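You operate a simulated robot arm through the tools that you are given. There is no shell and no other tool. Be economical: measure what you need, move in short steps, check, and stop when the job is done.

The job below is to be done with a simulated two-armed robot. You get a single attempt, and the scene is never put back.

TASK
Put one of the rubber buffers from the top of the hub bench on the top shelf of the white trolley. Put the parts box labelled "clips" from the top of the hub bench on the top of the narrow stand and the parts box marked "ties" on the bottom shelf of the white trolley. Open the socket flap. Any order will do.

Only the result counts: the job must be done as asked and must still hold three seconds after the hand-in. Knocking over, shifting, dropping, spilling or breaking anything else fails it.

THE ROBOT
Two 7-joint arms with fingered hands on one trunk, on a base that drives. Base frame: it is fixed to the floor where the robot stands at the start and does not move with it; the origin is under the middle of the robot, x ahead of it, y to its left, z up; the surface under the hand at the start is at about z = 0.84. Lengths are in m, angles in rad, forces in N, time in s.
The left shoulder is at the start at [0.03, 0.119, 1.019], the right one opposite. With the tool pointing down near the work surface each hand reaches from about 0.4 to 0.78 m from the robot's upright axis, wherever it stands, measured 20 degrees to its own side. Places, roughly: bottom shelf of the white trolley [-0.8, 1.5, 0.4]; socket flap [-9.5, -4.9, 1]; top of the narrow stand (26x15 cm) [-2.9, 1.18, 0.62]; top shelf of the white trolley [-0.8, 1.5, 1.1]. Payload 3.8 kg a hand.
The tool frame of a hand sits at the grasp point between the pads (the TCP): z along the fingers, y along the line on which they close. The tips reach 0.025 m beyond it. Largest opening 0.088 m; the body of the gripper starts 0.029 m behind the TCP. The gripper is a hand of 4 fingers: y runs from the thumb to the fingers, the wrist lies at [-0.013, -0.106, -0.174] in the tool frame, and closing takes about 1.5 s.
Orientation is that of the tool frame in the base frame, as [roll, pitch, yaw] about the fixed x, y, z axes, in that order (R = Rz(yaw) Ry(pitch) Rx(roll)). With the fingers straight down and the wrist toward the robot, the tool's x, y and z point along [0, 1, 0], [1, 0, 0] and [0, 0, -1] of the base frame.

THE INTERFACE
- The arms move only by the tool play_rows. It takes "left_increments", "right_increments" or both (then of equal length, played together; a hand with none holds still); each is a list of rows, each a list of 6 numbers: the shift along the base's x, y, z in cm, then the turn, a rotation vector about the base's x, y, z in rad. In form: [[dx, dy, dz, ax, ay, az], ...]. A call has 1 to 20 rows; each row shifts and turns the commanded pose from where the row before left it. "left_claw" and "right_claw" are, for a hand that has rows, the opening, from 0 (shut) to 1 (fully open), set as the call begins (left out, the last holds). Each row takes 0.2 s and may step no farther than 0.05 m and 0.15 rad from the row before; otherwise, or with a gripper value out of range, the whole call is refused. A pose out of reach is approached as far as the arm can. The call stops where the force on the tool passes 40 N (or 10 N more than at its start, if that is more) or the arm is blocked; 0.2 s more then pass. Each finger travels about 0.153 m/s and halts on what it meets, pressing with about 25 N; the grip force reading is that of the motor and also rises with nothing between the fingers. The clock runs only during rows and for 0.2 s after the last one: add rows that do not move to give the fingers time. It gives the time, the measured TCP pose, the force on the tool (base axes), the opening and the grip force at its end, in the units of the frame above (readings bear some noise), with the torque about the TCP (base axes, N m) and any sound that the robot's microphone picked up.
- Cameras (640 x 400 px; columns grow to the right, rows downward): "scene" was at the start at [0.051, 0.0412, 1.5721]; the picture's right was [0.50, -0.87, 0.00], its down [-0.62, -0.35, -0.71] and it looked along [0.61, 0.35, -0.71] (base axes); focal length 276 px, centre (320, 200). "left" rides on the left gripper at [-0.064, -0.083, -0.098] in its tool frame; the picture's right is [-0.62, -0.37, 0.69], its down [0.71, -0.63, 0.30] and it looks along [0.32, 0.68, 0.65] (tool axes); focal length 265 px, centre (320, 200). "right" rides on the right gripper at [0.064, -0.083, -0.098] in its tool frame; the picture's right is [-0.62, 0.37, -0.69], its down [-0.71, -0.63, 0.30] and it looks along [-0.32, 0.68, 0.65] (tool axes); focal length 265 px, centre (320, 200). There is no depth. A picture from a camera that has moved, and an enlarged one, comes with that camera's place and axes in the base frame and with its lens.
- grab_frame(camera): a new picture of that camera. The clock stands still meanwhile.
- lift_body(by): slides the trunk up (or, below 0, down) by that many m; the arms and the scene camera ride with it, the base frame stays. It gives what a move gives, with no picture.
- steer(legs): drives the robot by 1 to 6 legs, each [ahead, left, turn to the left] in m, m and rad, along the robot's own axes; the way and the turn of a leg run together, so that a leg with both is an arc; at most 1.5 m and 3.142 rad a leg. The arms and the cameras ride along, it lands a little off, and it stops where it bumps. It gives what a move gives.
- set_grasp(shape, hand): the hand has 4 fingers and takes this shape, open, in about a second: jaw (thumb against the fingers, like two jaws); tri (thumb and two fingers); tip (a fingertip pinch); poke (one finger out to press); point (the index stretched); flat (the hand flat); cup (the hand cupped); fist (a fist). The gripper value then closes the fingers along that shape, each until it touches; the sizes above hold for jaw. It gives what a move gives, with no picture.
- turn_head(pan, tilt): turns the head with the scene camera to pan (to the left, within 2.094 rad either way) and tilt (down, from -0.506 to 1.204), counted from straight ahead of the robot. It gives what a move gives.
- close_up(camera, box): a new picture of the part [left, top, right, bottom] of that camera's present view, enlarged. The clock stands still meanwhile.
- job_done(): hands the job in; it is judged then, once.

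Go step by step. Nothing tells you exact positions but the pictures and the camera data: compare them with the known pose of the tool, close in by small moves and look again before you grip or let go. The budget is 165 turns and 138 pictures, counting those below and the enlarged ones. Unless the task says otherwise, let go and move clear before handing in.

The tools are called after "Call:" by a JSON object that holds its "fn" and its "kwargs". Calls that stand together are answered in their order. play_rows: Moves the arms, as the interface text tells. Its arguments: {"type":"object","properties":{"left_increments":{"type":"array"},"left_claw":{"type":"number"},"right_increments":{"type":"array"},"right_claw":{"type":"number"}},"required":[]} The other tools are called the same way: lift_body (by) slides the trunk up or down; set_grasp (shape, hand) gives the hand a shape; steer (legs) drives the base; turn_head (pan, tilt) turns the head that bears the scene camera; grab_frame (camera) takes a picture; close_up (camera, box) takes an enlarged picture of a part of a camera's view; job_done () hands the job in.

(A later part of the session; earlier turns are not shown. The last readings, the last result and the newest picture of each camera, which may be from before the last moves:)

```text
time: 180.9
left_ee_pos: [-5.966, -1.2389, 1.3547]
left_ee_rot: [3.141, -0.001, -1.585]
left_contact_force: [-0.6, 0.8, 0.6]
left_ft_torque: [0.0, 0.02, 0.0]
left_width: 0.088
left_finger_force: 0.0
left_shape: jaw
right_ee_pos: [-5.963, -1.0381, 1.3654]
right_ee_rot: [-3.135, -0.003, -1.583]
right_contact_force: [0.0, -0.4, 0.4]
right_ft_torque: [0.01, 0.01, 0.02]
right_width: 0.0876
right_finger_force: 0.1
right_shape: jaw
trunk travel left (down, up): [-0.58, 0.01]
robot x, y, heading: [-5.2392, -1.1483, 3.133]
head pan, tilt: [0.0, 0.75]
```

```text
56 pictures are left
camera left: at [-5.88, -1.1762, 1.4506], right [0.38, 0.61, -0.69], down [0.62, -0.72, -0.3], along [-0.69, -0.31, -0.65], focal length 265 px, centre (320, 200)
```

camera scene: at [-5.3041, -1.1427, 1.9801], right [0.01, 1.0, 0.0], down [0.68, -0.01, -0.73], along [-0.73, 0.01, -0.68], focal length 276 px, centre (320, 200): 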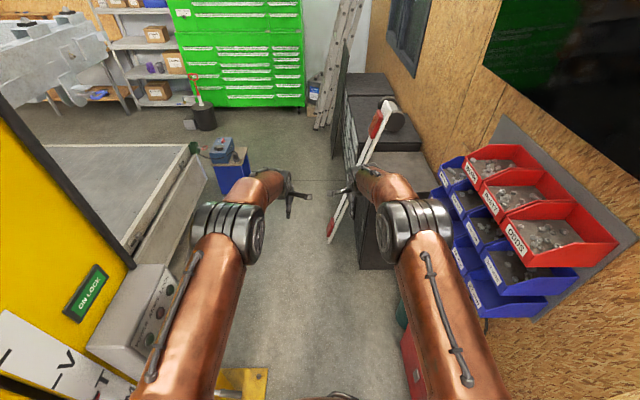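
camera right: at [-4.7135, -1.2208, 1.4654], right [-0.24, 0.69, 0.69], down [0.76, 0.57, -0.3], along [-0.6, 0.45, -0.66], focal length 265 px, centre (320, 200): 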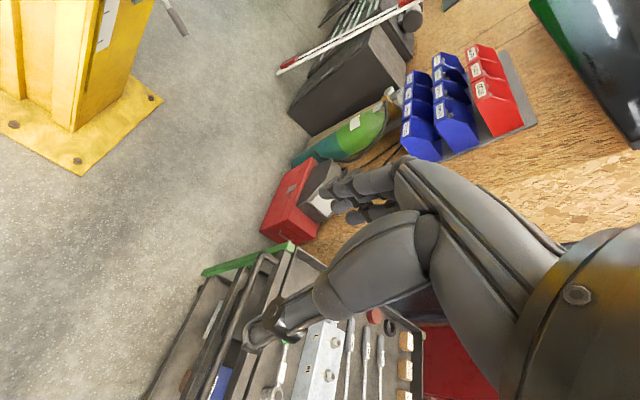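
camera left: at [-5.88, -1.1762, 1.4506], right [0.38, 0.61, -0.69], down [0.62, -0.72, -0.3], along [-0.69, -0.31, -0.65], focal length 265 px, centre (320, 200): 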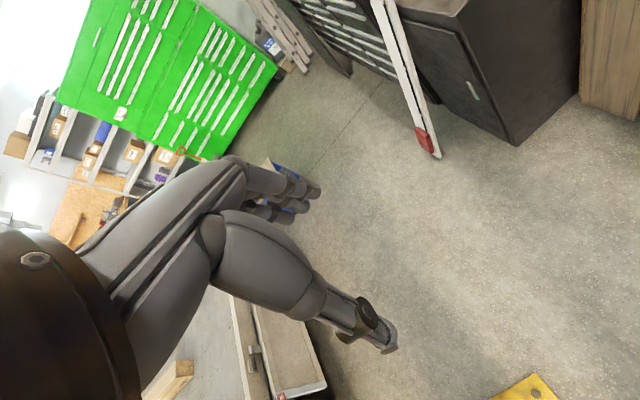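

Clear ahead; a leaning red-white bar stands at about [-6.89,-1.05] and the trailer edge is near y −2. I shift 5 cm right, pass the post, then go diagonally left.

Call:
{"fn": "steer", "kwargs": {"legs": [[0, -0.05, 0.008], [0.5, 0, 0]]}}

Call:
{"fn": "steer", "kwargs": {"legs": [[0.45, 0, 0], [0.5, 0.36, 0]]}}

Call:
{"fn": "turn_head", "kwargs": {"pan": 0.3, "tilt": 0.5}}

Call:
{"fn": "grab_frame", "kwargs": {"camera": "scene"}}

```text
time: 184.3
left_ee_pos: [-6.4657, -1.1996, 1.354]
left_ee_rot: [3.141, -0.001, -1.573]
left_contact_force: [0.5, 0.1, 0.7]
left_ft_torque: [0.04, -0.03, 0.08]
left_width: 0.0876
left_finger_force: 0.1
left_shape: jaw
right_ee_pos: [-6.4668, -0.9988, 1.3662]
right_ee_rot: [-3.136, -0.003, -1.572]
right_contact_force: [0.6, 0.5, 1.0]
right_ft_torque: [0.0, 0.01, 0.0]
right_width: 0.0875
right_finger_force: 0.1
right_shape: jaw
trunk travel left (down, up): [-0.58, 0.01]
robot x, y, heading: [-5.7439, -1.0955, -3.141]
head pan, tilt: [0.0, 0.75]
```

```text
time: 190.1
left_ee_pos: [-7.4155, -1.5594, 1.3544]
left_ee_rot: [-3.14, 0.0, -1.575]
left_contact_force: [-0.1, -0.3, 0.4]
left_ft_torque: [-0.01, -0.01, -0.01]
left_width: 0.0877
left_finger_force: 0.1
left_shape: jaw
right_ee_pos: [-7.4149, -1.3581, 1.365]
right_ee_rot: [-3.136, -0.003, -1.572]
right_contact_force: [-0.3, 0.3, 0.8]
right_ft_torque: [0.02, -0.01, 0.02]
right_width: 0.0876
right_finger_force: 0.0
right_shape: jaw
trunk travel left (down, up): [-0.58, 0.01]
robot x, y, heading: [-6.692, -1.4581, -3.136]
head pan, tilt: [0.0, 0.75]
```

```text
time: 190.9
left_ee_pos: [-7.4164, -1.5619, 1.3535]
left_ee_rot: [-3.14, 0.001, -1.574]
left_contact_force: [0.6, 0.2, 0.0]
left_ft_torque: [-0.02, 0.01, 0.01]
left_width: 0.0878
left_finger_force: 0.1
left_shape: jaw
right_ee_pos: [-7.416, -1.3595, 1.3657]
right_ee_rot: [-3.135, -0.003, -1.572]
right_contact_force: [0.2, 1.0, -0.8]
right_ft_torque: [-0.01, -0.05, 0.0]
right_width: 0.0875
right_finger_force: 0.0
right_shape: jaw
trunk travel left (down, up): [-0.58, 0.01]
robot x, y, heading: [-6.6917, -1.4578, -3.137]
head pan, tilt: [0.3, 0.499]
```

```text
55 pictures are left
camera scene: at [-6.7603, -1.4842, 2.002], right [-0.3, 0.95, 0.0], down [0.46, 0.14, -0.88], along [-0.84, -0.26, -0.48], focal length 276 px, centre (320, 200)
```

scene: 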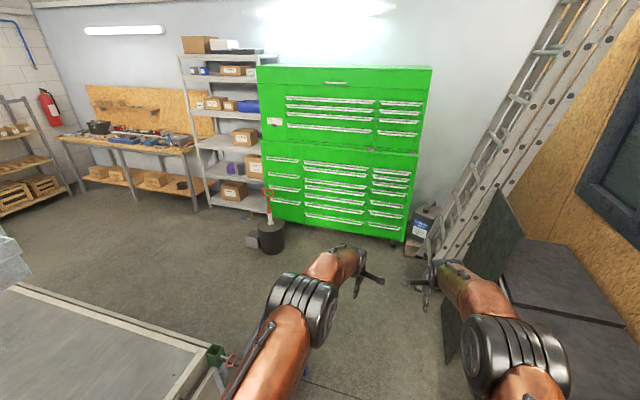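

The flap's stated spot projects onto the workbench on the far wall at the left. I zoom in there.

Call:
{"fn": "close_up", "kwargs": {"camera": "scene", "box": [50, 70, 230, 190]}}

```text
3.33 times, centred on (140, 130) of scene
camera zoom: at [-6.7603, -1.4842, 2.002], right [-0.3, 0.95, 0.0], down [0.46, 0.14, -0.88], along [-0.84, -0.26, -0.48], focal length 920 px, centre (920, 433)
```

zoom: 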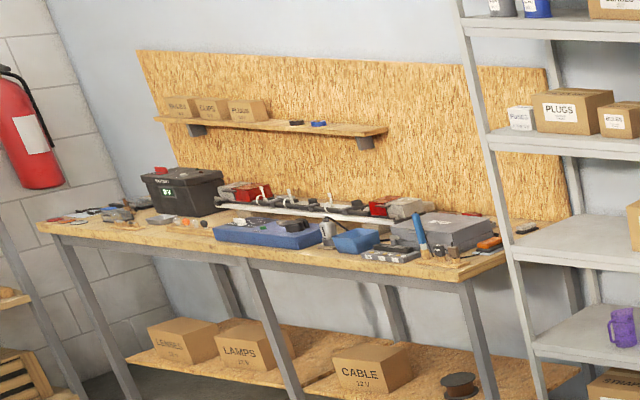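

I check the left wrist view for the blue box hidden behind my arm.

Call:
{"fn": "grab_frame", "kwargs": {"camera": "left"}}

```text
53 pictures are left
camera left: at [-7.3318, -1.497, 1.4507], right [0.37, 0.62, -0.69], down [0.63, -0.72, -0.3], along [-0.68, -0.32, -0.66], focal length 265 px, centre (320, 200)
```

left: 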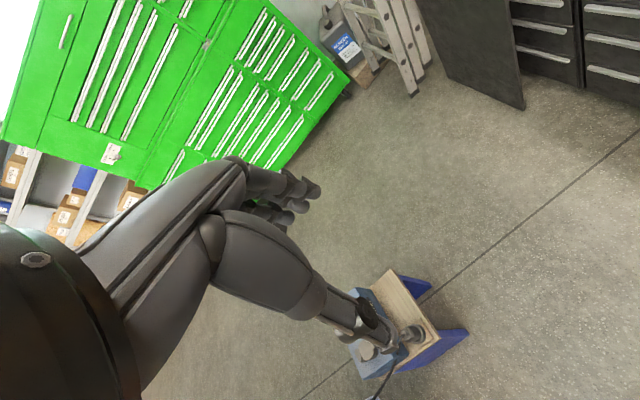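

The blue step is at x −7.5…−7.8, y −1.9. I pass north of it, turn left behind the trailer and go toward the bench.

Call:
{"fn": "steer", "kwargs": {"legs": [[1.5, 0, 0], [0, 0, 1.565]]}}

Call:
{"fn": "turn_head", "kwargs": {"pan": 0.0, "tilt": 0.6}}

Call:
{"fn": "grab_frame", "kwargs": {"camera": "scene"}}

```text
time: 202.3
left_ee_pos: [-8.098, -2.1923, 1.3551]
left_ee_rot: [3.141, -0.001, 0.009]
left_contact_force: [0.0, 0.1, 0.5]
left_ft_torque: [0.02, -0.03, -0.01]
left_width: 0.0878
left_finger_force: 0.0
left_shape: jaw
right_ee_pos: [-8.2996, -2.194, 1.3657]
right_ee_rot: [-3.136, -0.003, 0.011]
right_contact_force: [0.0, -0.3, -0.3]
right_ft_torque: [0.0, 0.01, 0.01]
right_width: 0.0876
right_finger_force: 0.1
right_shape: jaw
trunk travel left (down, up): [-0.58, 0.01]
robot x, y, heading: [-8.2099, -1.4713, -1.56]
head pan, tilt: [0.3, 0.499]
```

```text
time: 203.1
left_ee_pos: [-8.0978, -2.1922, 1.3538]
left_ee_rot: [-3.141, 0.003, 0.008]
left_contact_force: [0.6, 0.2, -0.6]
left_ft_torque: [-0.01, 0.02, -0.01]
left_width: 0.0879
left_finger_force: 0.0
left_shape: jaw
right_ee_pos: [-8.299, -2.1946, 1.3655]
right_ee_rot: [-3.136, -0.004, 0.012]
right_contact_force: [0.0, -0.4, -0.6]
right_ft_torque: [0.0, 0.01, 0.0]
right_width: 0.0876
right_finger_force: 0.1
right_shape: jaw
trunk travel left (down, up): [-0.58, 0.01]
robot x, y, heading: [-8.2087, -1.4723, -1.563]
head pan, tilt: [0.0, 0.6]
```

```text
52 pictures are left
camera scene: at [-8.2073, -1.538, 1.993], right [-1.0, -0.02, 0.0], down [-0.01, 0.56, -0.82], along [0.01, -0.82, -0.57], focal length 276 px, centre (320, 200)
```

scene: 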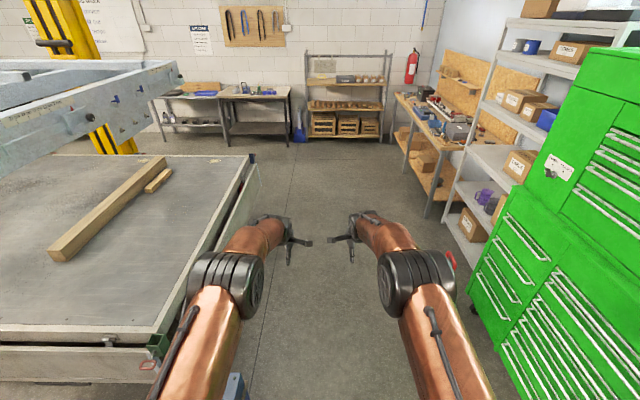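

A clear corridor lies ahead. I drive down it and turn to face the bench.

Call:
{"fn": "steer", "kwargs": {"legs": [[1.5, 0, 0], [1.5, 0, 0], [0.3, 0, 0], [0, 0, -1.57]]}}

Call:
{"fn": "turn_head", "kwargs": {"pan": 0.0, "tilt": 0.55}}

Call:
{"fn": "grab_frame", "kwargs": {"camera": "scene"}}

```text
time: 223.0
left_ee_pos: [-8.8089, -4.9047, 1.3542]
left_ee_rot: [3.141, 0.002, -1.527]
left_contact_force: [-0.5, 0.1, 0.6]
left_ft_torque: [-0.03, -0.01, 0.02]
left_width: 0.0877
left_finger_force: 0.0
left_shape: jaw
right_ee_pos: [-8.8178, -4.7039, 1.367]
right_ee_rot: [-3.136, -0.002, -1.526]
right_contact_force: [-0.1, 1.0, -0.2]
right_ft_torque: [0.04, 0.0, -0.01]
right_width: 0.0875
right_finger_force: 0.2
right_shape: jaw
trunk travel left (down, up): [-0.58, 0.01]
robot x, y, heading: [-8.0899, -4.7685, -3.093]
head pan, tilt: [0.0, 0.6]
```

```text
time: 223.6
left_ee_pos: [-8.8088, -4.9038, 1.3537]
left_ee_rot: [-3.14, 0.003, -1.528]
left_contact_force: [-0.2, 0.5, 0.1]
left_ft_torque: [0.03, 0.02, 0.01]
left_width: 0.0879
left_finger_force: 0.1
left_shape: jaw
right_ee_pos: [-8.8172, -4.7028, 1.3655]
right_ee_rot: [-3.137, -0.005, -1.524]
right_contact_force: [0.8, 0.6, -0.5]
right_ft_torque: [0.03, -0.04, 0.03]
right_width: 0.0876
right_finger_force: 0.0
right_shape: jaw
trunk travel left (down, up): [-0.58, 0.01]
robot x, y, heading: [-8.0914, -4.7662, -3.092]
head pan, tilt: [0.0, 0.55]
```

```text
51 pictures are left
camera scene: at [-8.1609, -4.7698, 1.9975], right [-0.05, 1.0, 0.0], down [0.52, 0.03, -0.85], along [-0.85, -0.04, -0.52], focal length 276 px, centre (320, 200)
```

scene: 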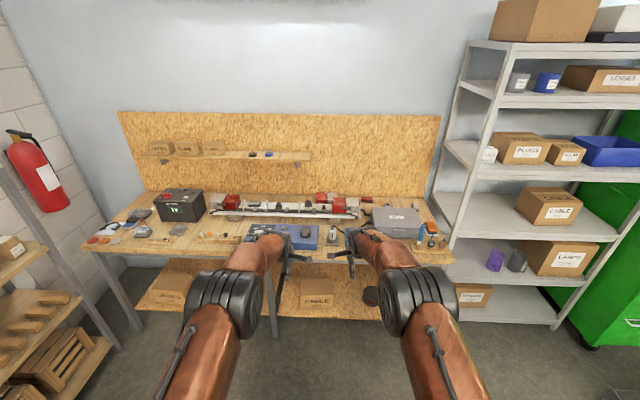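

I zoom in on the lighting board at the back of the bench.

Call:
{"fn": "close_up", "kwargs": {"camera": "scene", "box": [190, 170, 370, 260]}}

Call:
{"fn": "close_up", "kwargs": {"camera": "scene", "box": [300, 170, 460, 260]}}

```text
3.56 times, centred on (280, 215) of scene
camera zoom: at [-8.1609, -4.7698, 1.9975], right [-0.05, 1.0, 0.0], down [0.52, 0.03, -0.85], along [-0.85, -0.04, -0.52], focal length 982 px, centre (462, 147)
```

zoom: 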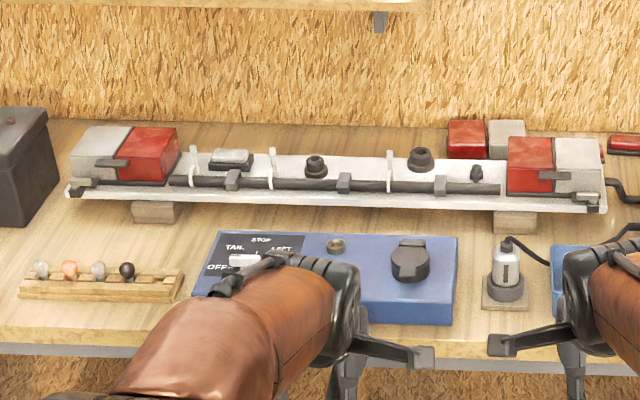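

```text
4.00 times, centred on (380, 215) of scene
camera zoom: at [-8.1609, -4.7698, 1.9975], right [-0.05, 1.0, 0.0], down [0.52, 0.03, -0.85], along [-0.85, -0.04, -0.52], focal length 1104 px, centre (80, 140)
```

zoom: 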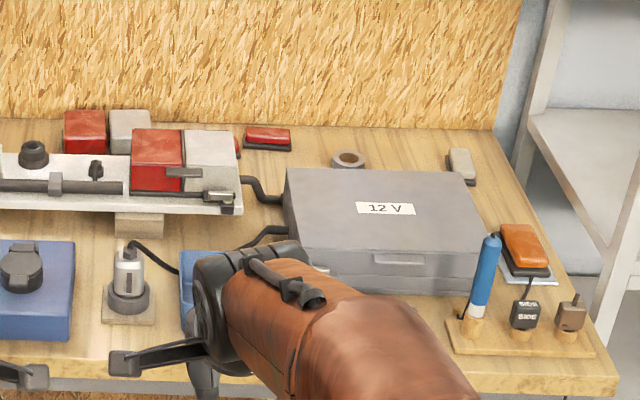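

The socket with its black flap is on the blue tester box, near [-9.43,-4.91,1.0]. I pull the hands back, lower the trunk and come closer for a detailed look.

Call:
{"fn": "play_rows", "kwargs": {"left_increments": [[2.5, -1, 2, 0, 0, 0], [2.5, -1, 2, 0, 0, 0], [2.5, -1, 2, 0, 0, 0], [2.5, -1, 2, 0, 0, 0], [2.5, -1, 2, 0, 0, 0], [2.5, -1, 2, 0, 0, 0], [2.5, -1, 2, 0, 0, 0], [2.5, -1, 2, 0, 0, 0], [2.5, -1, 2, 0, 0, 0], [2.5, -1, 2, 0, 0, 0], [2.5, -1, 0, 0, 0, 0]], "right_increments": [[2.5, 1, 2, 0, 0, 0], [2.5, 1, 2, 0, 0, 0], [2.5, 1, 2, 0, 0, 0], [2.5, 1, 2, 0, 0, 0], [2.5, 1, 2, 0, 0, 0], [2.5, 1, 2, 0, 0, 0], [2.5, 1, 2, 0, 0, 0], [2.5, 1, 2, 0, 0, 0], [2.5, 1, 2, 0, 0, 0], [2.5, 1, 2, 0, 0, 0], [2.5, 1, 0, 0, 0, 0]]}}

Call:
{"fn": "lift_body", "kwargs": {"by": -0.4}}

Call:
{"fn": "steer", "kwargs": {"legs": [[0, 0, -0.048], [0.7, 0, 0]]}}

Call:
{"fn": "turn_head", "kwargs": {"pan": 0.1, "tilt": 0.75}}

Call:
{"fn": "grab_frame", "kwargs": {"camera": "scene"}}

```text
time: 226.0
left_ee_pos: [-8.5297, -5.0157, 1.5549]
left_ee_rot: [3.139, 0.0, -1.527]
left_contact_force: [-0.3, -0.3, 0.1]
left_ft_torque: [-0.02, 0.0, 0.0]
left_width: 0.0877
left_finger_force: 0.1
left_shape: jaw
right_ee_pos: [-8.54, -4.592, 1.5666]
right_ee_rot: [-3.138, -0.005, -1.526]
right_contact_force: [0.5, 0.4, -0.5]
right_ft_torque: [-0.04, 0.02, -0.02]
right_width: 0.0879
right_finger_force: 0.1
right_shape: jaw
trunk travel left (down, up): [-0.58, 0.01]
robot x, y, heading: [-8.0898, -4.7682, -3.094]
head pan, tilt: [0.0, 0.55]
```

```text
time: 229.8
left_ee_pos: [-8.5317, -5.0158, 1.153]
left_ee_rot: [-3.141, 0.003, -1.526]
left_contact_force: [0.5, 0.0, -0.1]
left_ft_torque: [0.05, 0.03, -0.01]
left_width: 0.0877
left_finger_force: 0.1
left_shape: jaw
right_ee_pos: [-8.5414, -4.5912, 1.1658]
right_ee_rot: [-3.134, -0.003, -1.526]
right_contact_force: [0.5, -0.2, 0.2]
right_ft_torque: [-0.01, 0.05, 0.05]
right_width: 0.0877
right_finger_force: 0.0
right_shape: jaw
trunk travel left (down, up): [-0.18, 0.41]
robot x, y, heading: [-8.0924, -4.7661, -3.091]
head pan, tilt: [0.0, 0.55]
```

```text
time: 234.1
left_ee_pos: [-9.246, -5.0025, 1.1529]
left_ee_rot: [-3.14, 0.0, -1.569]
left_contact_force: [-0.4, 0.0, 0.0]
left_ft_torque: [0.01, -0.04, 0.01]
left_width: 0.0877
left_finger_force: 0.1
left_shape: jaw
right_ee_pos: [-9.2394, -4.5767, 1.1664]
right_ee_rot: [-3.136, -0.002, -1.566]
right_contact_force: [0.3, 0.0, -0.4]
right_ft_torque: [0.0, -0.03, -0.03]
right_width: 0.0876
right_finger_force: 0.1
right_shape: jaw
trunk travel left (down, up): [-0.18, 0.41]
robot x, y, heading: [-8.791, -4.77, -3.133]
head pan, tilt: [0.0, 0.55]
```

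```text
time: 234.8
left_ee_pos: [-9.245, -5.0015, 1.1527]
left_ee_rot: [-3.141, 0.003, -1.566]
left_contact_force: [-0.4, 0.0, -0.1]
left_ft_torque: [0.02, -0.03, -0.02]
left_width: 0.0874
left_finger_force: 0.1
left_shape: jaw
right_ee_pos: [-9.2375, -4.5772, 1.1668]
right_ee_rot: [-3.135, -0.005, -1.566]
right_contact_force: [0.0, 0.3, 0.0]
right_ft_torque: [0.0, -0.01, 0.0]
right_width: 0.0876
right_finger_force: 0.0
right_shape: jaw
trunk travel left (down, up): [-0.18, 0.41]
robot x, y, heading: [-8.7917, -4.769, -3.13]
head pan, tilt: [0.099, 0.75]
```

```text
48 pictures are left
camera scene: at [-8.8567, -4.7788, 1.5802], right [-0.11, 0.99, 0.0], down [0.68, 0.07, -0.73], along [-0.73, -0.08, -0.68], focal length 276 px, centre (320, 200)
```

scene: 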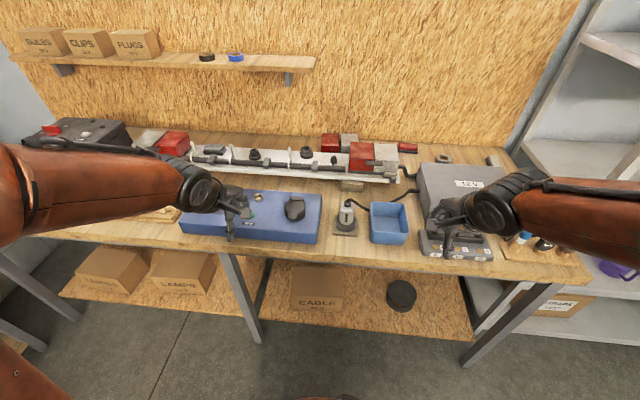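

Call:
{"fn": "close_up", "kwargs": {"camera": "scene", "box": [240, 170, 360, 260]}}

Call:
{"fn": "grab_frame", "kwargs": {"camera": "right"}}

Call:
{"fn": "grab_frame", "kwargs": {"camera": "left"}}

```text
4.44 times, centred on (300, 215) of scene
camera zoom: at [-8.8567, -4.7788, 1.5802], right [-0.11, 0.99, 0.0], down [0.68, 0.07, -0.73], along [-0.73, -0.08, -0.68], focal length 1227 px, centre (409, 133)
```

zoom: 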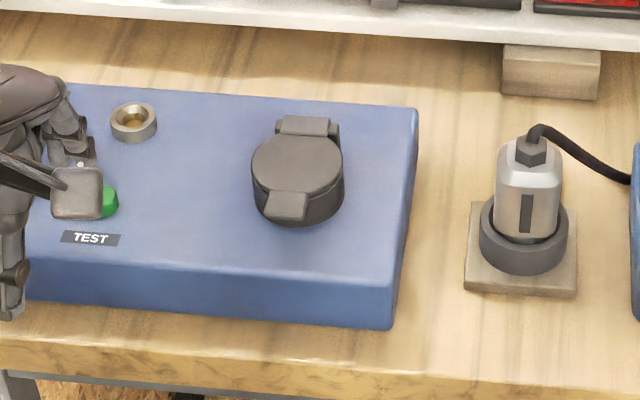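

```text
46 pictures are left
camera right: at [-9.1551, -4.6419, 1.2663], right [-0.38, 0.62, 0.69], down [0.63, 0.72, -0.3], along [-0.68, 0.32, -0.66], focal length 265 px, centre (320, 200)
```

right: 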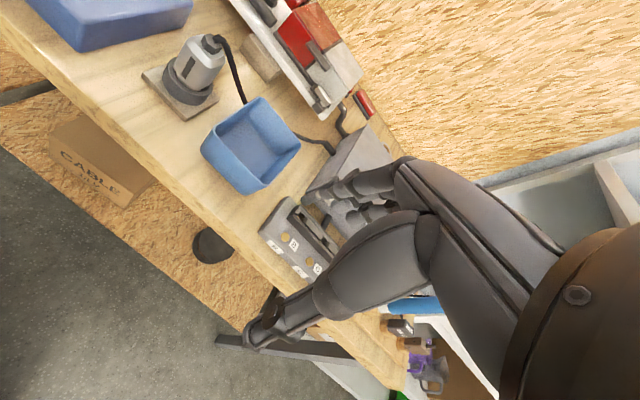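

```text
45 pictures are left
camera left: at [-9.1612, -4.9371, 1.2502], right [0.37, 0.62, -0.69], down [0.63, -0.71, -0.3], along [-0.68, -0.33, -0.65], focal length 265 px, centre (320, 200)
```

left: 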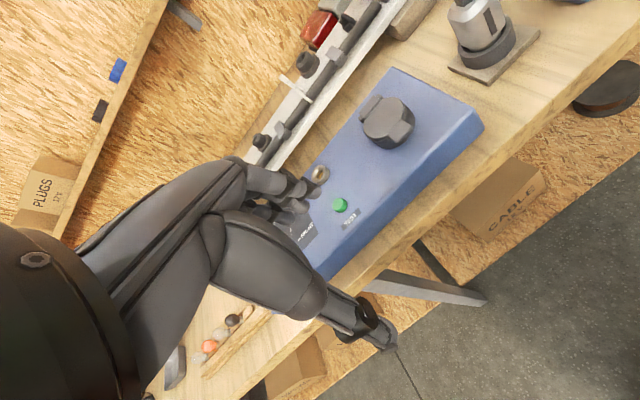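

The flap is a round lid on a socket, hinge at the back, lip toward me at about [-9.42,-4.925,0.97]. I zoom from the left camera to judge the gap under the lip.

Call:
{"fn": "close_up", "kwargs": {"camera": "left", "box": [330, 60, 490, 180]}}

Call:
{"fn": "lift_body", "kwargs": {"by": -0.17}}

Call:
{"fn": "close_up", "kwargs": {"camera": "scene", "box": [240, 100, 360, 190]}}

```text
3.33 times, centred on (410, 120) of left
camera zoom: at [-9.1612, -4.9371, 1.2502], right [0.37, 0.62, -0.69], down [0.63, -0.71, -0.3], along [-0.68, -0.33, -0.65], focal length 885 px, centre (20, 467)
```

zoom: 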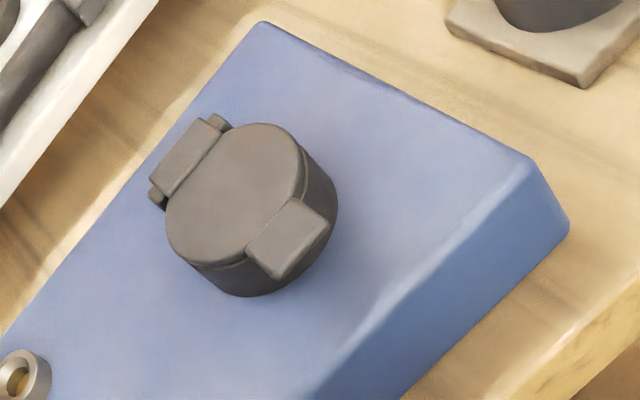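

```text
time: 236.8
left_ee_pos: [-9.2465, -5.0013, 0.983]
left_ee_rot: [3.141, 0.001, -1.567]
left_contact_force: [0.7, -0.5, -0.2]
left_ft_torque: [-0.03, -0.02, 0.02]
left_width: 0.0876
left_finger_force: 0.0
left_shape: jaw
right_ee_pos: [-9.2394, -4.5776, 0.9954]
right_ee_rot: [-3.136, -0.004, -1.566]
right_contact_force: [0.2, -1.3, -0.4]
right_ft_torque: [0.01, 0.02, -0.03]
right_width: 0.0878
right_finger_force: 0.0
right_shape: jaw
trunk travel left (down, up): [-0.01, 0.58]
robot x, y, heading: [-8.7939, -4.7757, -3.13]
head pan, tilt: [0.099, 0.75]
```

```text
4.44 times, centred on (300, 145) of scene
camera zoom: at [-8.8568, -4.7788, 1.4103], right [-0.11, 0.99, 0.0], down [0.68, 0.07, -0.73], along [-0.73, -0.08, -0.68], focal length 1227 px, centre (409, 444)
```

zoom: 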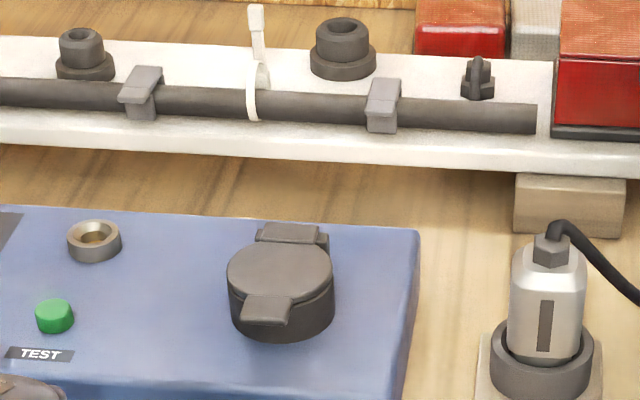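

The lid is thin with a lip projecting ~1 cm over about 2 cm of clearance, so a single finger can hook it from below. I raise the left hand and try the "point" shape to see how the finger sits.

Call:
{"fn": "lift_body", "kwargs": {"by": 0.12}}

Call:
{"fn": "set_grasp", "kwargs": {"shape": "point", "hand": "left"}}

Call:
{"fn": "grab_frame", "kwargs": {"camera": "left"}}

Call:
{"fn": "close_up", "kwargs": {"camera": "scene", "box": [140, 100, 340, 250]}}

```text
time: 238.3
left_ee_pos: [-9.2465, -5.0027, 1.1025]
left_ee_rot: [-3.14, 0.001, -1.567]
left_contact_force: [-0.2, -0.3, -0.4]
left_ft_torque: [0.02, -0.01, 0.02]
left_width: 0.0878
left_finger_force: 0.1
left_shape: jaw
right_ee_pos: [-9.239, -4.5772, 1.1166]
right_ee_rot: [-3.136, -0.005, -1.566]
right_contact_force: [-0.1, -0.5, 0.5]
right_ft_torque: [0.02, 0.03, -0.01]
right_width: 0.0878
right_finger_force: 0.0
right_shape: jaw
trunk travel left (down, up): [-0.13, 0.46]
robot x, y, heading: [-8.7951, -4.7721, -3.131]
head pan, tilt: [0.099, 0.75]
```

```text
time: 239.2
left_ee_pos: [-9.247, -5.0014, 1.1031]
left_ee_rot: [-3.141, 0.0, -1.569]
left_contact_force: [-0.6, -1.3, 0.2]
left_ft_torque: [0.0, 0.0, 0.0]
left_width: 0.0805
left_finger_force: 0.0
left_shape: point
right_ee_pos: [-9.239, -4.5771, 1.1165]
right_ee_rot: [-3.137, -0.003, -1.568]
right_contact_force: [-0.6, 0.0, -0.7]
right_ft_torque: [0.02, 0.0, 0.0]
right_width: 0.0875
right_finger_force: 0.2
right_shape: jaw
trunk travel left (down, up): [-0.13, 0.46]
robot x, y, heading: [-8.7935, -4.7721, -3.132]
head pan, tilt: [0.099, 0.75]
```

```text
42 pictures are left
camera left: at [-9.1613, -4.9371, 1.2001], right [0.37, 0.62, -0.69], down [0.63, -0.71, -0.3], along [-0.68, -0.33, -0.65], focal length 265 px, centre (320, 200)
```

left: 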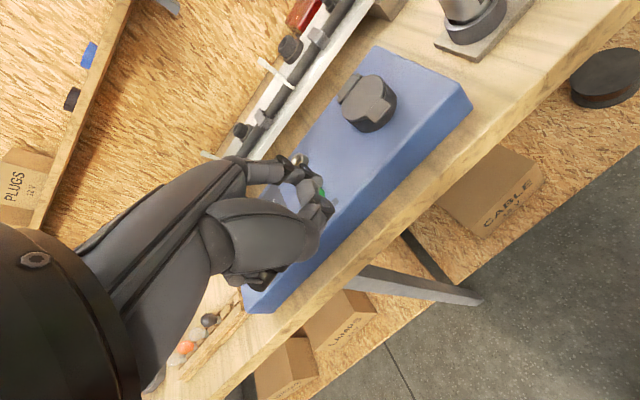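

```text
2.67 times, centred on (240, 175) of scene
camera zoom: at [-8.8569, -4.7788, 1.5301], right [-0.11, 0.99, 0.0], down [0.68, 0.07, -0.73], along [-0.73, -0.08, -0.68], focal length 736 px, centre (533, 267)
```

zoom: 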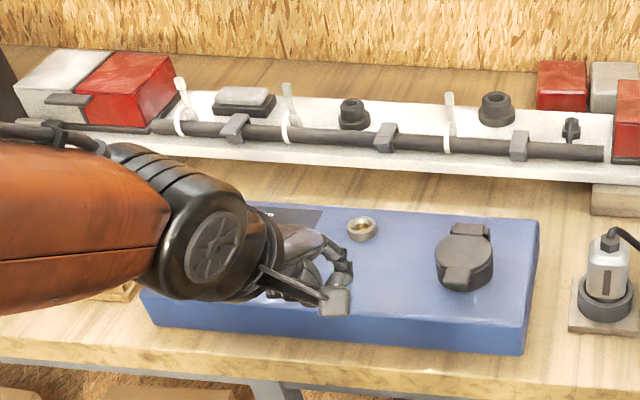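

The "point" finger isn't helpful here. I'll use jaw instead: tilt the hand 60° forward, pinch the lip with the thumb below and fingers above, and rotate it about the hinge. First I back off 12 cm and tilt.

Call:
{"fn": "set_grasp", "kwargs": {"shape": "jaw", "hand": "left"}}

Call:
{"fn": "steer", "kwargs": {"legs": [[-0.12, 0, 0]]}}

Call:
{"fn": "play_rows", "kwargs": {"left_increments": [[0, 0.5, 0, 0, 0.131, 0], [0, 1, 0, 0, 0.131, 0], [-1, 1, 0, 0, 0.131, 0], [-2, 1, 0, 0, 0.131, 0], [-2, 1, 0, 0, 0.131, 0], [-2, 1, 0, 0, 0.131, 0], [-2, 1, 0, 0, 0.131, 0], [-2, 1, 0, 0, 0.131, 0], [-2, 0.6, 0, 0, 0, 0], [0, 0, 0, 0, 0, 0]]}}

Call:
{"fn": "grab_frame", "kwargs": {"camera": "scene"}}

Call:
{"fn": "grab_frame", "kwargs": {"camera": "left"}}

```text
time: 240.1
left_ee_pos: [-9.2458, -5.0022, 1.1026]
left_ee_rot: [-3.141, 0.002, -1.567]
left_contact_force: [-0.3, -0.1, -0.6]
left_ft_torque: [-0.01, -0.01, 0.0]
left_width: 0.0879
left_finger_force: 0.2
left_shape: jaw
right_ee_pos: [-9.2397, -4.5771, 1.1174]
right_ee_rot: [-3.137, -0.004, -1.566]
right_contact_force: [-0.4, 0.0, -0.5]
right_ft_torque: [0.0, -0.03, 0.03]
right_width: 0.0874
right_finger_force: 0.0
right_shape: jaw
trunk travel left (down, up): [-0.13, 0.46]
robot x, y, heading: [-8.7952, -4.7711, -3.134]
head pan, tilt: [0.099, 0.75]
```

```text
time: 241.3
left_ee_pos: [-9.1254, -5.0009, 1.1047]
left_ee_rot: [3.141, 0.0, -1.565]
left_contact_force: [1.4, -0.2, 0.1]
left_ft_torque: [-0.01, 0.01, 0.01]
left_width: 0.0876
left_finger_force: 0.1
left_shape: jaw
right_ee_pos: [-9.1189, -4.5766, 1.1168]
right_ee_rot: [-3.139, -0.003, -1.564]
right_contact_force: [0.6, 0.3, -0.2]
right_ft_torque: [0.0, 0.03, 0.04]
right_width: 0.0878
right_finger_force: 0.1
right_shape: jaw
trunk travel left (down, up): [-0.13, 0.46]
robot x, y, heading: [-8.6768, -4.7701, -3.132]
head pan, tilt: [0.099, 0.75]
```

```text
time: 243.5
left_ee_pos: [-9.2207, -4.9572, 1.1065]
left_ee_rot: [2.432, -0.021, -1.529]
left_contact_force: [-0.4, 0.0, 0.9]
left_ft_torque: [0.02, -0.01, 0.03]
left_width: 0.0878
left_finger_force: 0.0
left_shape: jaw
left hand out of reach, approached as far as the arm can: row 2, 3, 6, 8
right_ee_pos: [-9.1192, -4.5765, 1.1176]
right_ee_rot: [-3.136, -0.002, -1.565]
right_contact_force: [-0.3, 0.0, 0.4]
right_ft_torque: [0.01, 0.01, 0.0]
right_width: 0.0874
right_finger_force: 0.1
right_shape: jaw
trunk travel left (down, up): [-0.13, 0.46]
robot x, y, heading: [-8.6786, -4.7671, -3.127]
head pan, tilt: [0.099, 0.75]
```

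```text
40 pictures are left
camera scene: at [-8.7363, -4.7783, 1.5302], right [-0.11, 0.99, 0.0], down [0.68, 0.08, -0.73], along [-0.73, -0.08, -0.68], focal length 276 px, centre (320, 200)
```

scene: 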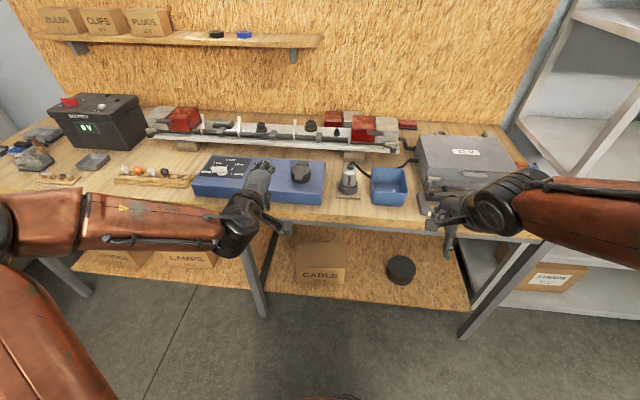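

```text
39 pictures are left
camera left: at [-9.0948, -4.8868, 1.123], right [-0.2, 0.6, -0.78], down [0.31, -0.71, -0.63], along [-0.93, -0.37, -0.04], focal length 265 px, centre (320, 200)
```

left: 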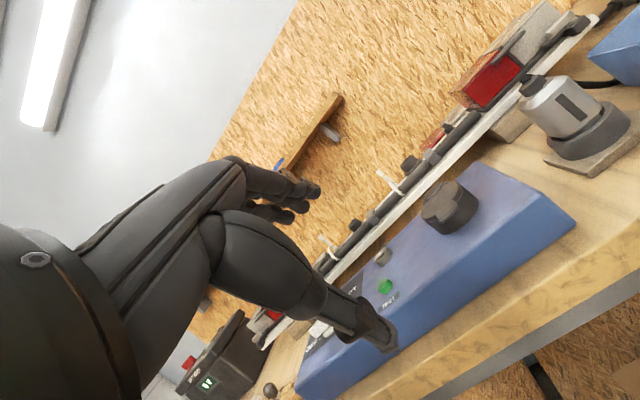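

The wrist reaches about 41° of tilt, which still lets me hook the lip with the thumb from below. I set the tilt to about 37° and move to a staging pose in front of the lip.

Call:
{"fn": "play_rows", "kwargs": {"left_increments": [[-1.5, 0, 0, 0, -0.14, 0], [-2, 0, -1, 0, -0.13, 0], [-2, 0, -1, 0, -0.13, 0], [-2, 0, -1, 0, 0, 0], [-1.5, 0, -1, 0, 0, 0], [0, 0, 0, 0, 0, 0], [0, 0, 0, 0, 0, 0]]}}

Call:
{"fn": "grab_frame", "kwargs": {"camera": "left"}}

Call:
{"fn": "close_up", "kwargs": {"camera": "scene", "box": [220, 130, 340, 220]}}

```text
time: 245.1
left_ee_pos: [-9.3099, -4.9571, 1.0639]
left_ee_rot: [2.834, -0.036, -1.54]
left_contact_force: [-1.2, 0.0, 0.5]
left_ft_torque: [0.02, -0.03, 0.0]
left_width: 0.0877
left_finger_force: 0.1
left_shape: jaw
right_ee_pos: [-9.1208, -4.5774, 1.1164]
right_ee_rot: [-3.137, -0.004, -1.564]
right_contact_force: [0.2, -0.5, -0.8]
right_ft_torque: [0.03, 0.01, 0.02]
right_width: 0.0881
right_finger_force: 0.0
right_shape: jaw
trunk travel left (down, up): [-0.13, 0.46]
robot x, y, heading: [-8.6755, -4.7685, -3.129]
head pan, tilt: [0.099, 0.75]
```

```text
38 pictures are left
camera left: at [-9.2021, -4.8867, 1.1296], right [0.12, 0.6, -0.79], down [0.53, -0.72, -0.45], along [-0.84, -0.37, -0.4], focal length 265 px, centre (320, 200)
```

left: 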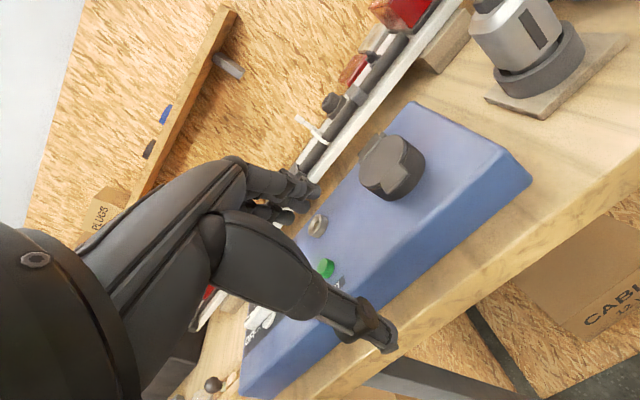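

```text
4.44 times, centred on (280, 175) of scene
camera zoom: at [-8.7385, -4.7777, 1.5301], right [-0.11, 0.99, 0.0], down [0.68, 0.08, -0.73], along [-0.73, -0.08, -0.68], focal length 1227 px, centre (498, 311)
```

zoom: 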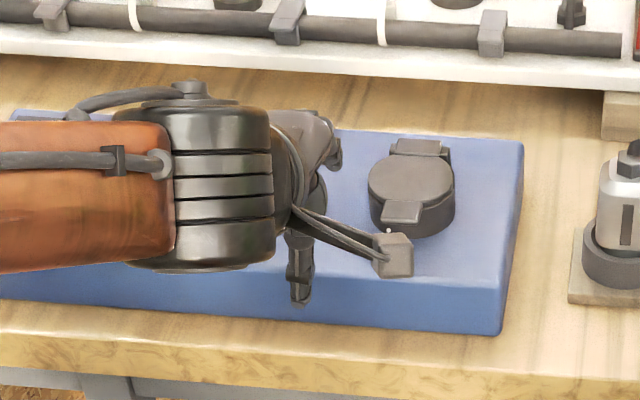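

The commanded pose had been reset to the reached one, so I add the missing tilt and offset again.

Call:
{"fn": "play_rows", "kwargs": {"left_increments": [[-1, 1, 0, 0, 0.08, 0], [-1, 1, 0, 0, 0.08, 0], [-1, 1, 0, 0, 0.08, 0], [-1, 0.6, 0, 0, 0.08, 0], [-1, 0, 0, 0, 0, 0], [0, 0, 0, 0, 0, 0]]}}

Call:
{"fn": "grab_frame", "kwargs": {"camera": "left"}}

```text
time: 246.5
left_ee_pos: [-9.3602, -4.9193, 1.0656]
left_ee_rot: [2.513, -0.025, -1.528]
left_contact_force: [-0.6, 0.4, -0.4]
left_ft_torque: [0.02, 0.01, -0.02]
left_width: 0.088
left_finger_force: 0.1
left_shape: jaw
right_ee_pos: [-9.1219, -4.5768, 1.1168]
right_ee_rot: [-3.135, -0.002, -1.564]
right_contact_force: [1.2, -0.4, -0.2]
right_ft_torque: [-0.03, 0.03, -0.01]
right_width: 0.0877
right_finger_force: 0.0
right_shape: jaw
trunk travel left (down, up): [-0.13, 0.46]
robot x, y, heading: [-8.6749, -4.7703, -3.124]
head pan, tilt: [0.099, 0.75]
```

```text
36 pictures are left
camera left: at [-9.2366, -4.8489, 1.0928], right [-0.13, 0.6, -0.79], down [0.36, -0.72, -0.6], along [-0.92, -0.37, -0.12], focal length 265 px, centre (320, 200)
```

left: 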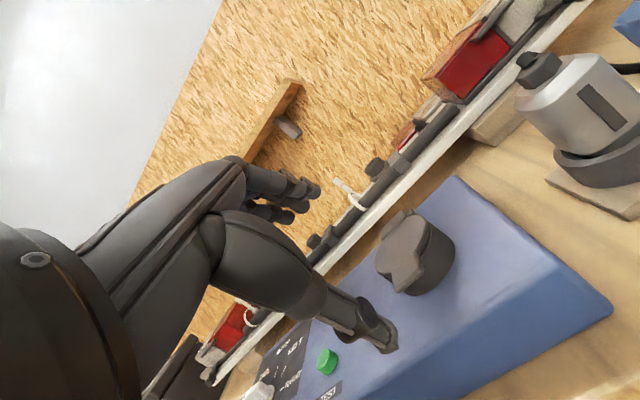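

The left views give the lip tip at [-9.405,-4.937,0.979] and the box top near 0.953. I lower the thumb tip in front of the lip, just above the box.

Call:
{"fn": "play_rows", "kwargs": {"left_increments": [[-0.5, -0.9, -1.5, 0, 0, 0], [-0.5, -0.9, -1.5, 0, 0, 0], [-0.5, 0, -1.2, 0, 0, 0], [0, 0, -0.8, 0, 0, 0], [0, 0, 0, 0, 0, 0]]}}

Call:
{"fn": "grab_frame", "kwargs": {"camera": "left"}}

Call:
{"fn": "close_up", "kwargs": {"camera": "scene", "box": [240, 130, 360, 220]}}

```text
time: 247.7
left_ee_pos: [-9.3757, -4.938, 1.0158]
left_ee_rot: [2.515, -0.023, -1.531]
left_contact_force: [-0.6, 0.4, 0.9]
left_ft_torque: [-0.03, 0.01, -0.03]
left_width: 0.0879
left_finger_force: 0.0
left_shape: jaw
right_ee_pos: [-9.1216, -4.5761, 1.1164]
right_ee_rot: [-3.137, -0.004, -1.563]
right_contact_force: [-0.3, 0.0, -0.9]
right_ft_torque: [0.0, 0.03, 0.01]
right_width: 0.0878
right_finger_force: 0.2
right_shape: jaw
trunk travel left (down, up): [-0.13, 0.46]
robot x, y, heading: [-8.6744, -4.7671, -3.129]
head pan, tilt: [0.099, 0.75]
```

```text
35 pictures are left
camera left: at [-9.2517, -4.8676, 1.0431], right [-0.13, 0.6, -0.79], down [0.36, -0.71, -0.6], along [-0.92, -0.37, -0.12], focal length 265 px, centre (320, 200)
```

left: 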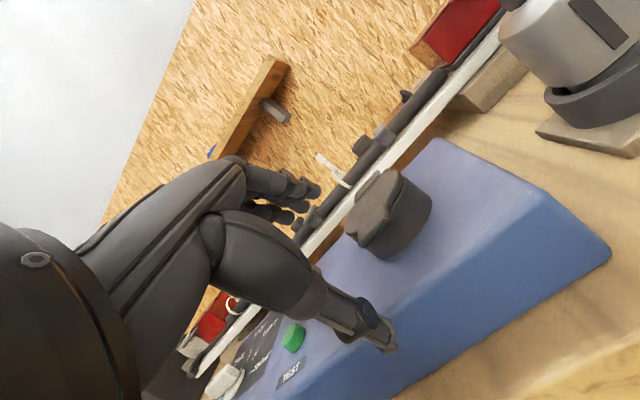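

```text
4.44 times, centred on (300, 175) of scene
camera zoom: at [-8.7383, -4.7777, 1.5302], right [-0.11, 0.99, 0.0], down [0.68, 0.08, -0.73], along [-0.73, -0.08, -0.68], focal length 1227 px, centre (409, 311)
```

zoom: 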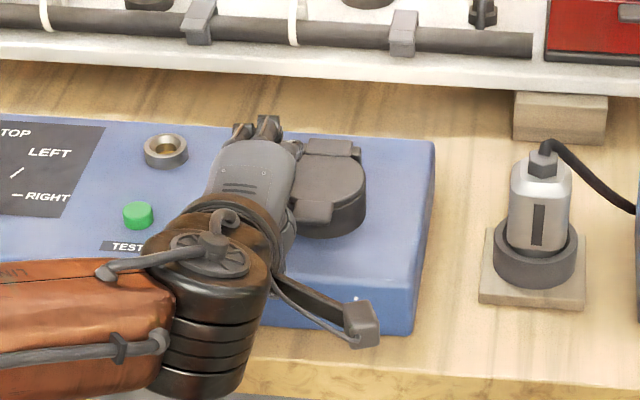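

The lip is about 5 cm ahead and level with the thumb tip. I lower 9 mm more and advance 4.5 cm.

Call:
{"fn": "play_rows", "kwargs": {"left_increments": [[0, 0, -0.5, 0, 0, 0], [0, 0, -0.4, 0, 0, 0], [-1.5, 0, 0, 0, 0, 0], [-1.5, 0, 0, 0, 0, 0], [-1, 0, 0, 0, 0, 0], [-0.5, 0, 0, 0, 0, 0], [0, 0, 0, 0, 0, 0]]}}

Call:
{"fn": "grab_frame", "kwargs": {"camera": "left"}}

```text
time: 249.3
left_ee_pos: [-9.421, -4.938, 1.0072]
left_ee_rot: [2.515, -0.025, -1.529]
left_contact_force: [-0.1, 0.0, 0.1]
left_ft_torque: [0.01, -0.01, 0.0]
left_width: 0.088
left_finger_force: 0.1
left_shape: jaw
right_ee_pos: [-9.1211, -4.5771, 1.1157]
right_ee_rot: [-3.136, -0.004, -1.564]
right_contact_force: [0.5, 0.4, -0.4]
right_ft_torque: [0.02, 0.0, -0.02]
right_width: 0.0877
right_finger_force: 0.1
right_shape: jaw
trunk travel left (down, up): [-0.13, 0.46]
robot x, y, heading: [-8.675, -4.7706, -3.128]
head pan, tilt: [0.099, 0.75]
```

```text
33 pictures are left
camera left: at [-9.2966, -4.8677, 1.0341], right [-0.13, 0.6, -0.79], down [0.36, -0.71, -0.6], along [-0.92, -0.37, -0.12], focal length 265 px, centre (320, 200)
```

left: 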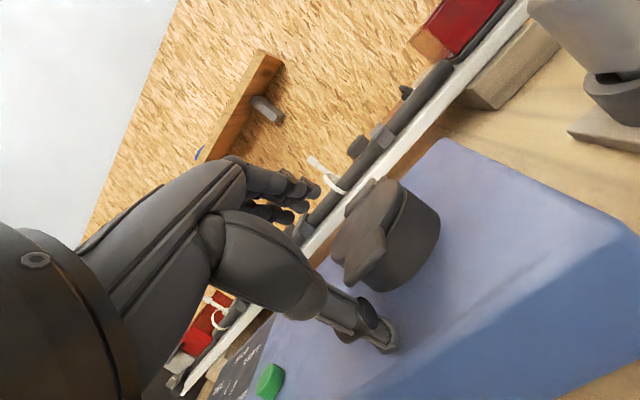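

Call:
{"fn": "close_up", "kwargs": {"camera": "left", "box": [280, 180, 460, 370]}}

```text
2.11 times, centred on (370, 275) of left
camera zoom: at [-9.2966, -4.8677, 1.0341], right [-0.13, 0.6, -0.79], down [0.36, -0.71, -0.6], along [-0.92, -0.37, -0.12], focal length 559 px, centre (215, 42)
```

zoom: 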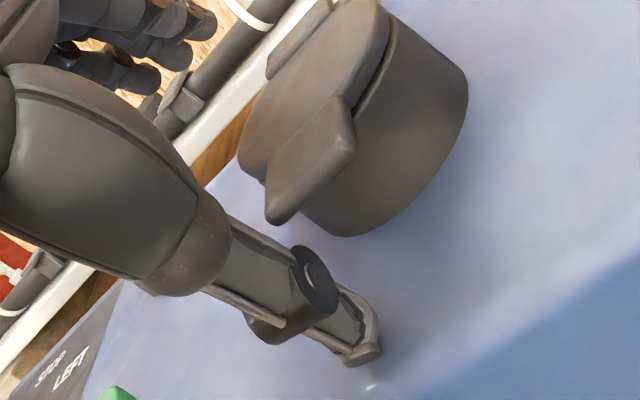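

The lip is centred at y≈−4.925, so I shift 1.2 cm sideways, then slide 1.2 cm under it.

Call:
{"fn": "play_rows", "kwargs": {"left_increments": [[0, 0.6, 0, 0, 0, 0], [0, 0.6, 0, 0, 0, 0], [-0.6, 0, 0, 0, 0, 0], [-0.6, 0, 0, 0, 0, 0], [0, 0, 0, 0, 0, 0]]}}

Call:
{"fn": "close_up", "kwargs": {"camera": "left", "box": [280, 180, 460, 370]}}

```text
time: 250.5
left_ee_pos: [-9.4316, -4.9257, 1.0063]
left_ee_rot: [2.512, -0.024, -1.533]
left_contact_force: [4.1, 0.2, 1.5]
left_ft_torque: [0.0, -0.12, -0.04]
left_width: 0.0878
left_finger_force: 0.2
left_shape: jaw
right_ee_pos: [-9.1206, -4.5773, 1.1169]
right_ee_rot: [-3.135, -0.003, -1.565]
right_contact_force: [-0.9, 0.2, -0.8]
right_ft_torque: [0.01, 0.02, -0.02]
right_width: 0.0878
right_finger_force: 0.1
right_shape: jaw
trunk travel left (down, up): [-0.13, 0.46]
robot x, y, heading: [-8.6774, -4.7694, -3.131]
head pan, tilt: [0.099, 0.75]
```

```text
2.11 times, centred on (370, 275) of left
camera zoom: at [-9.3083, -4.8548, 1.0341], right [-0.13, 0.6, -0.79], down [0.36, -0.72, -0.6], along [-0.92, -0.37, -0.12], focal length 559 px, centre (215, 42)
```

zoom: 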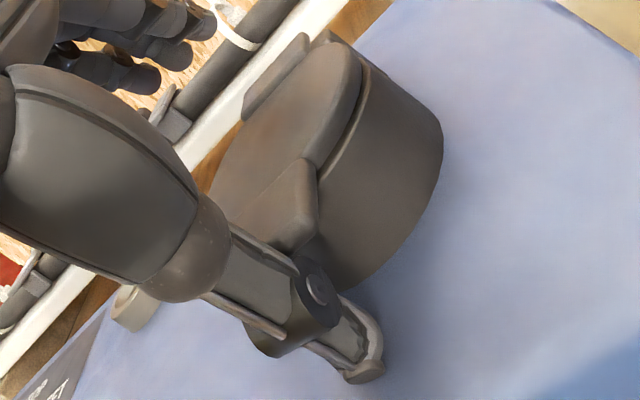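

Light contact with the lip (4 N). Now I lift along the arc: first 2.5 cm, mostly up.

Call:
{"fn": "play_rows", "kwargs": {"left_increments": [[-0.2, 0, 0.5, 0, 0, 0], [-0.1, 0, 0.5, 0, 0, 0], [-0.1, 0, 0.5, 0, 0, 0], [-0.1, 0, 0.5, 0, 0, 0], [-0.2, 0, 0.5, 0, 0, 0], [0, 0, 0, 0, 0, 0]]}}

Call:
{"fn": "grab_frame", "kwargs": {"camera": "left"}}

```text
time: 251.9
left_ee_pos: [-9.4384, -4.9277, 1.0324]
left_ee_rot: [2.513, -0.025, -1.529]
left_contact_force: [8.3, 1.9, 1.3]
left_ft_torque: [0.05, -0.29, 0.01]
left_width: 0.0876
left_finger_force: 0.0
left_shape: jaw
right_ee_pos: [-9.1196, -4.5765, 1.1171]
right_ee_rot: [-3.137, -0.004, -1.564]
right_contact_force: [0.0, -0.3, -1.0]
right_ft_torque: [0.02, -0.03, -0.02]
right_width: 0.0876
right_finger_force: 0.0
right_shape: jaw
trunk travel left (down, up): [-0.13, 0.46]
robot x, y, heading: [-8.6757, -4.771, -3.128]
head pan, tilt: [0.099, 0.75]
```

```text
30 pictures are left
camera left: at [-9.3139, -4.8562, 1.0596], right [-0.13, 0.6, -0.79], down [0.36, -0.72, -0.6], along [-0.92, -0.37, -0.12], focal length 265 px, centre (320, 200)
```

left: 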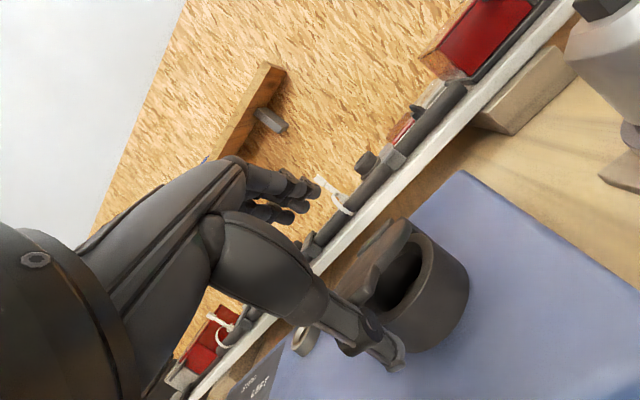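

The lid is rising and the socket cavity shows. I continue along the arc up and back.

Call:
{"fn": "play_rows", "kwargs": {"left_increments": [[-0.6, 0, 1.0, 0, 0, 0], [-0.8, 0, 1.2, 0, 0, 0], [-1.0, 0, 1.0, 0, 0, 0], [-1.1, 0, 0.8, 0, 0, 0], [-1.2, 0, 0.5, 0, 0, 0], [0, 0, 0, 0, 0, 0]]}}

Call:
{"fn": "grab_frame", "kwargs": {"camera": "left"}}

Call:
{"fn": "close_up", "kwargs": {"camera": "scene", "box": [240, 110, 360, 200]}}

```text
time: 253.3
left_ee_pos: [-9.4855, -4.9272, 1.0769]
left_ee_rot: [2.513, -0.024, -1.529]
left_contact_force: [0.3, -0.5, 0.4]
left_ft_torque: [0.03, 0.0, 0.0]
left_width: 0.0879
left_finger_force: 0.1
left_shape: jaw
right_ee_pos: [-9.1211, -4.5766, 1.1156]
right_ee_rot: [-3.136, -0.003, -1.565]
right_contact_force: [-0.5, -0.1, 0.0]
right_ft_torque: [-0.03, -0.03, 0.03]
right_width: 0.0878
right_finger_force: 0.1
right_shape: jaw
trunk travel left (down, up): [-0.13, 0.46]
robot x, y, heading: [-8.6744, -4.7664, -3.124]
head pan, tilt: [0.099, 0.75]
```

```text
29 pictures are left
camera left: at [-9.3619, -4.8558, 1.1042], right [-0.13, 0.6, -0.79], down [0.36, -0.72, -0.6], along [-0.92, -0.37, -0.12], focal length 265 px, centre (320, 200)
```

left: 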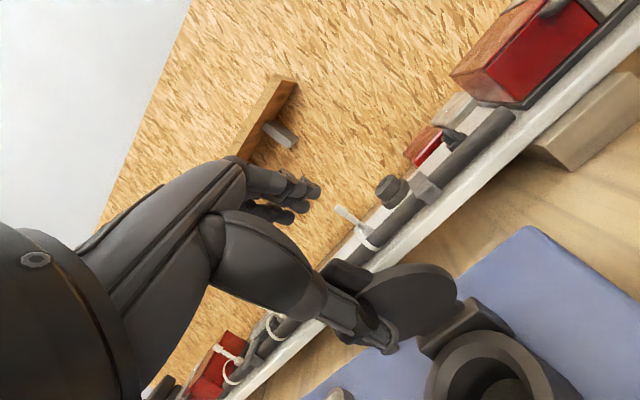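

```text
4.44 times, centred on (300, 155) of scene
camera zoom: at [-8.7381, -4.7779, 1.5302], right [-0.11, 0.99, 0.0], down [0.68, 0.08, -0.73], along [-0.73, -0.08, -0.68], focal length 1227 px, centre (409, 400)
```

zoom: 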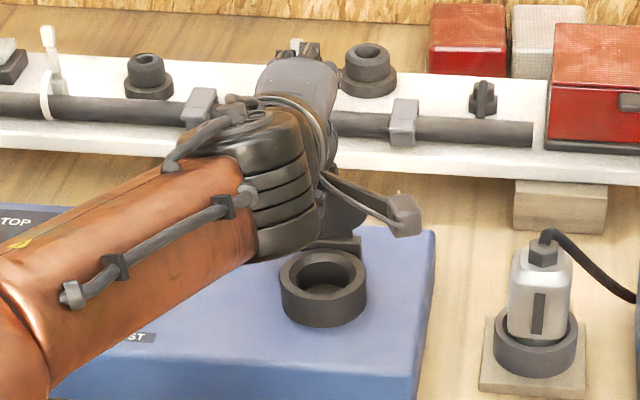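

The lid is about vertical. I push it back another 2 cm, watching the force.

Call:
{"fn": "play_rows", "kwargs": {"left_increments": [[-0.6, 0, 0, 0, 0, 0], [-0.7, 0, -0.1, 0, 0, 0], [-0.7, 0, -0.2, 0, 0, 0], [0, 0, 0, 0, 0, 0]]}}

Call:
{"fn": "close_up", "kwargs": {"camera": "left", "box": [300, 200, 540, 400]}}

```text
time: 254.3
left_ee_pos: [-9.5067, -4.9257, 1.0732]
left_ee_rot: [2.513, -0.024, -1.53]
left_contact_force: [0.6, 0.2, -0.2]
left_ft_torque: [0.01, -0.03, -0.01]
left_width: 0.0881
left_finger_force: 0.1
left_shape: jaw
right_ee_pos: [-9.1207, -4.5776, 1.1162]
right_ee_rot: [-3.136, -0.003, -1.563]
right_contact_force: [0.1, 0.4, -0.6]
right_ft_torque: [0.02, 0.03, 0.0]
right_width: 0.0874
right_finger_force: 0.1
right_shape: jaw
trunk travel left (down, up): [-0.13, 0.46]
robot x, y, heading: [-8.6756, -4.7702, -3.132]
head pan, tilt: [0.099, 0.75]
```

```text
2.00 times, centred on (420, 300) of left
camera zoom: at [-9.3827, -4.8558, 1.1], right [-0.13, 0.6, -0.79], down [0.36, -0.71, -0.6], along [-0.92, -0.37, -0.12], focal length 531 px, centre (120, 0)
```

zoom: 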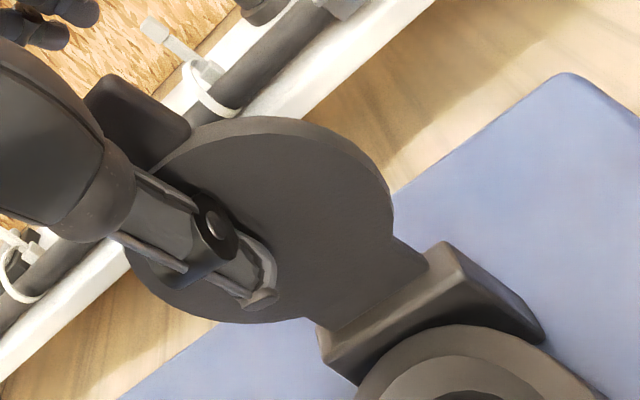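

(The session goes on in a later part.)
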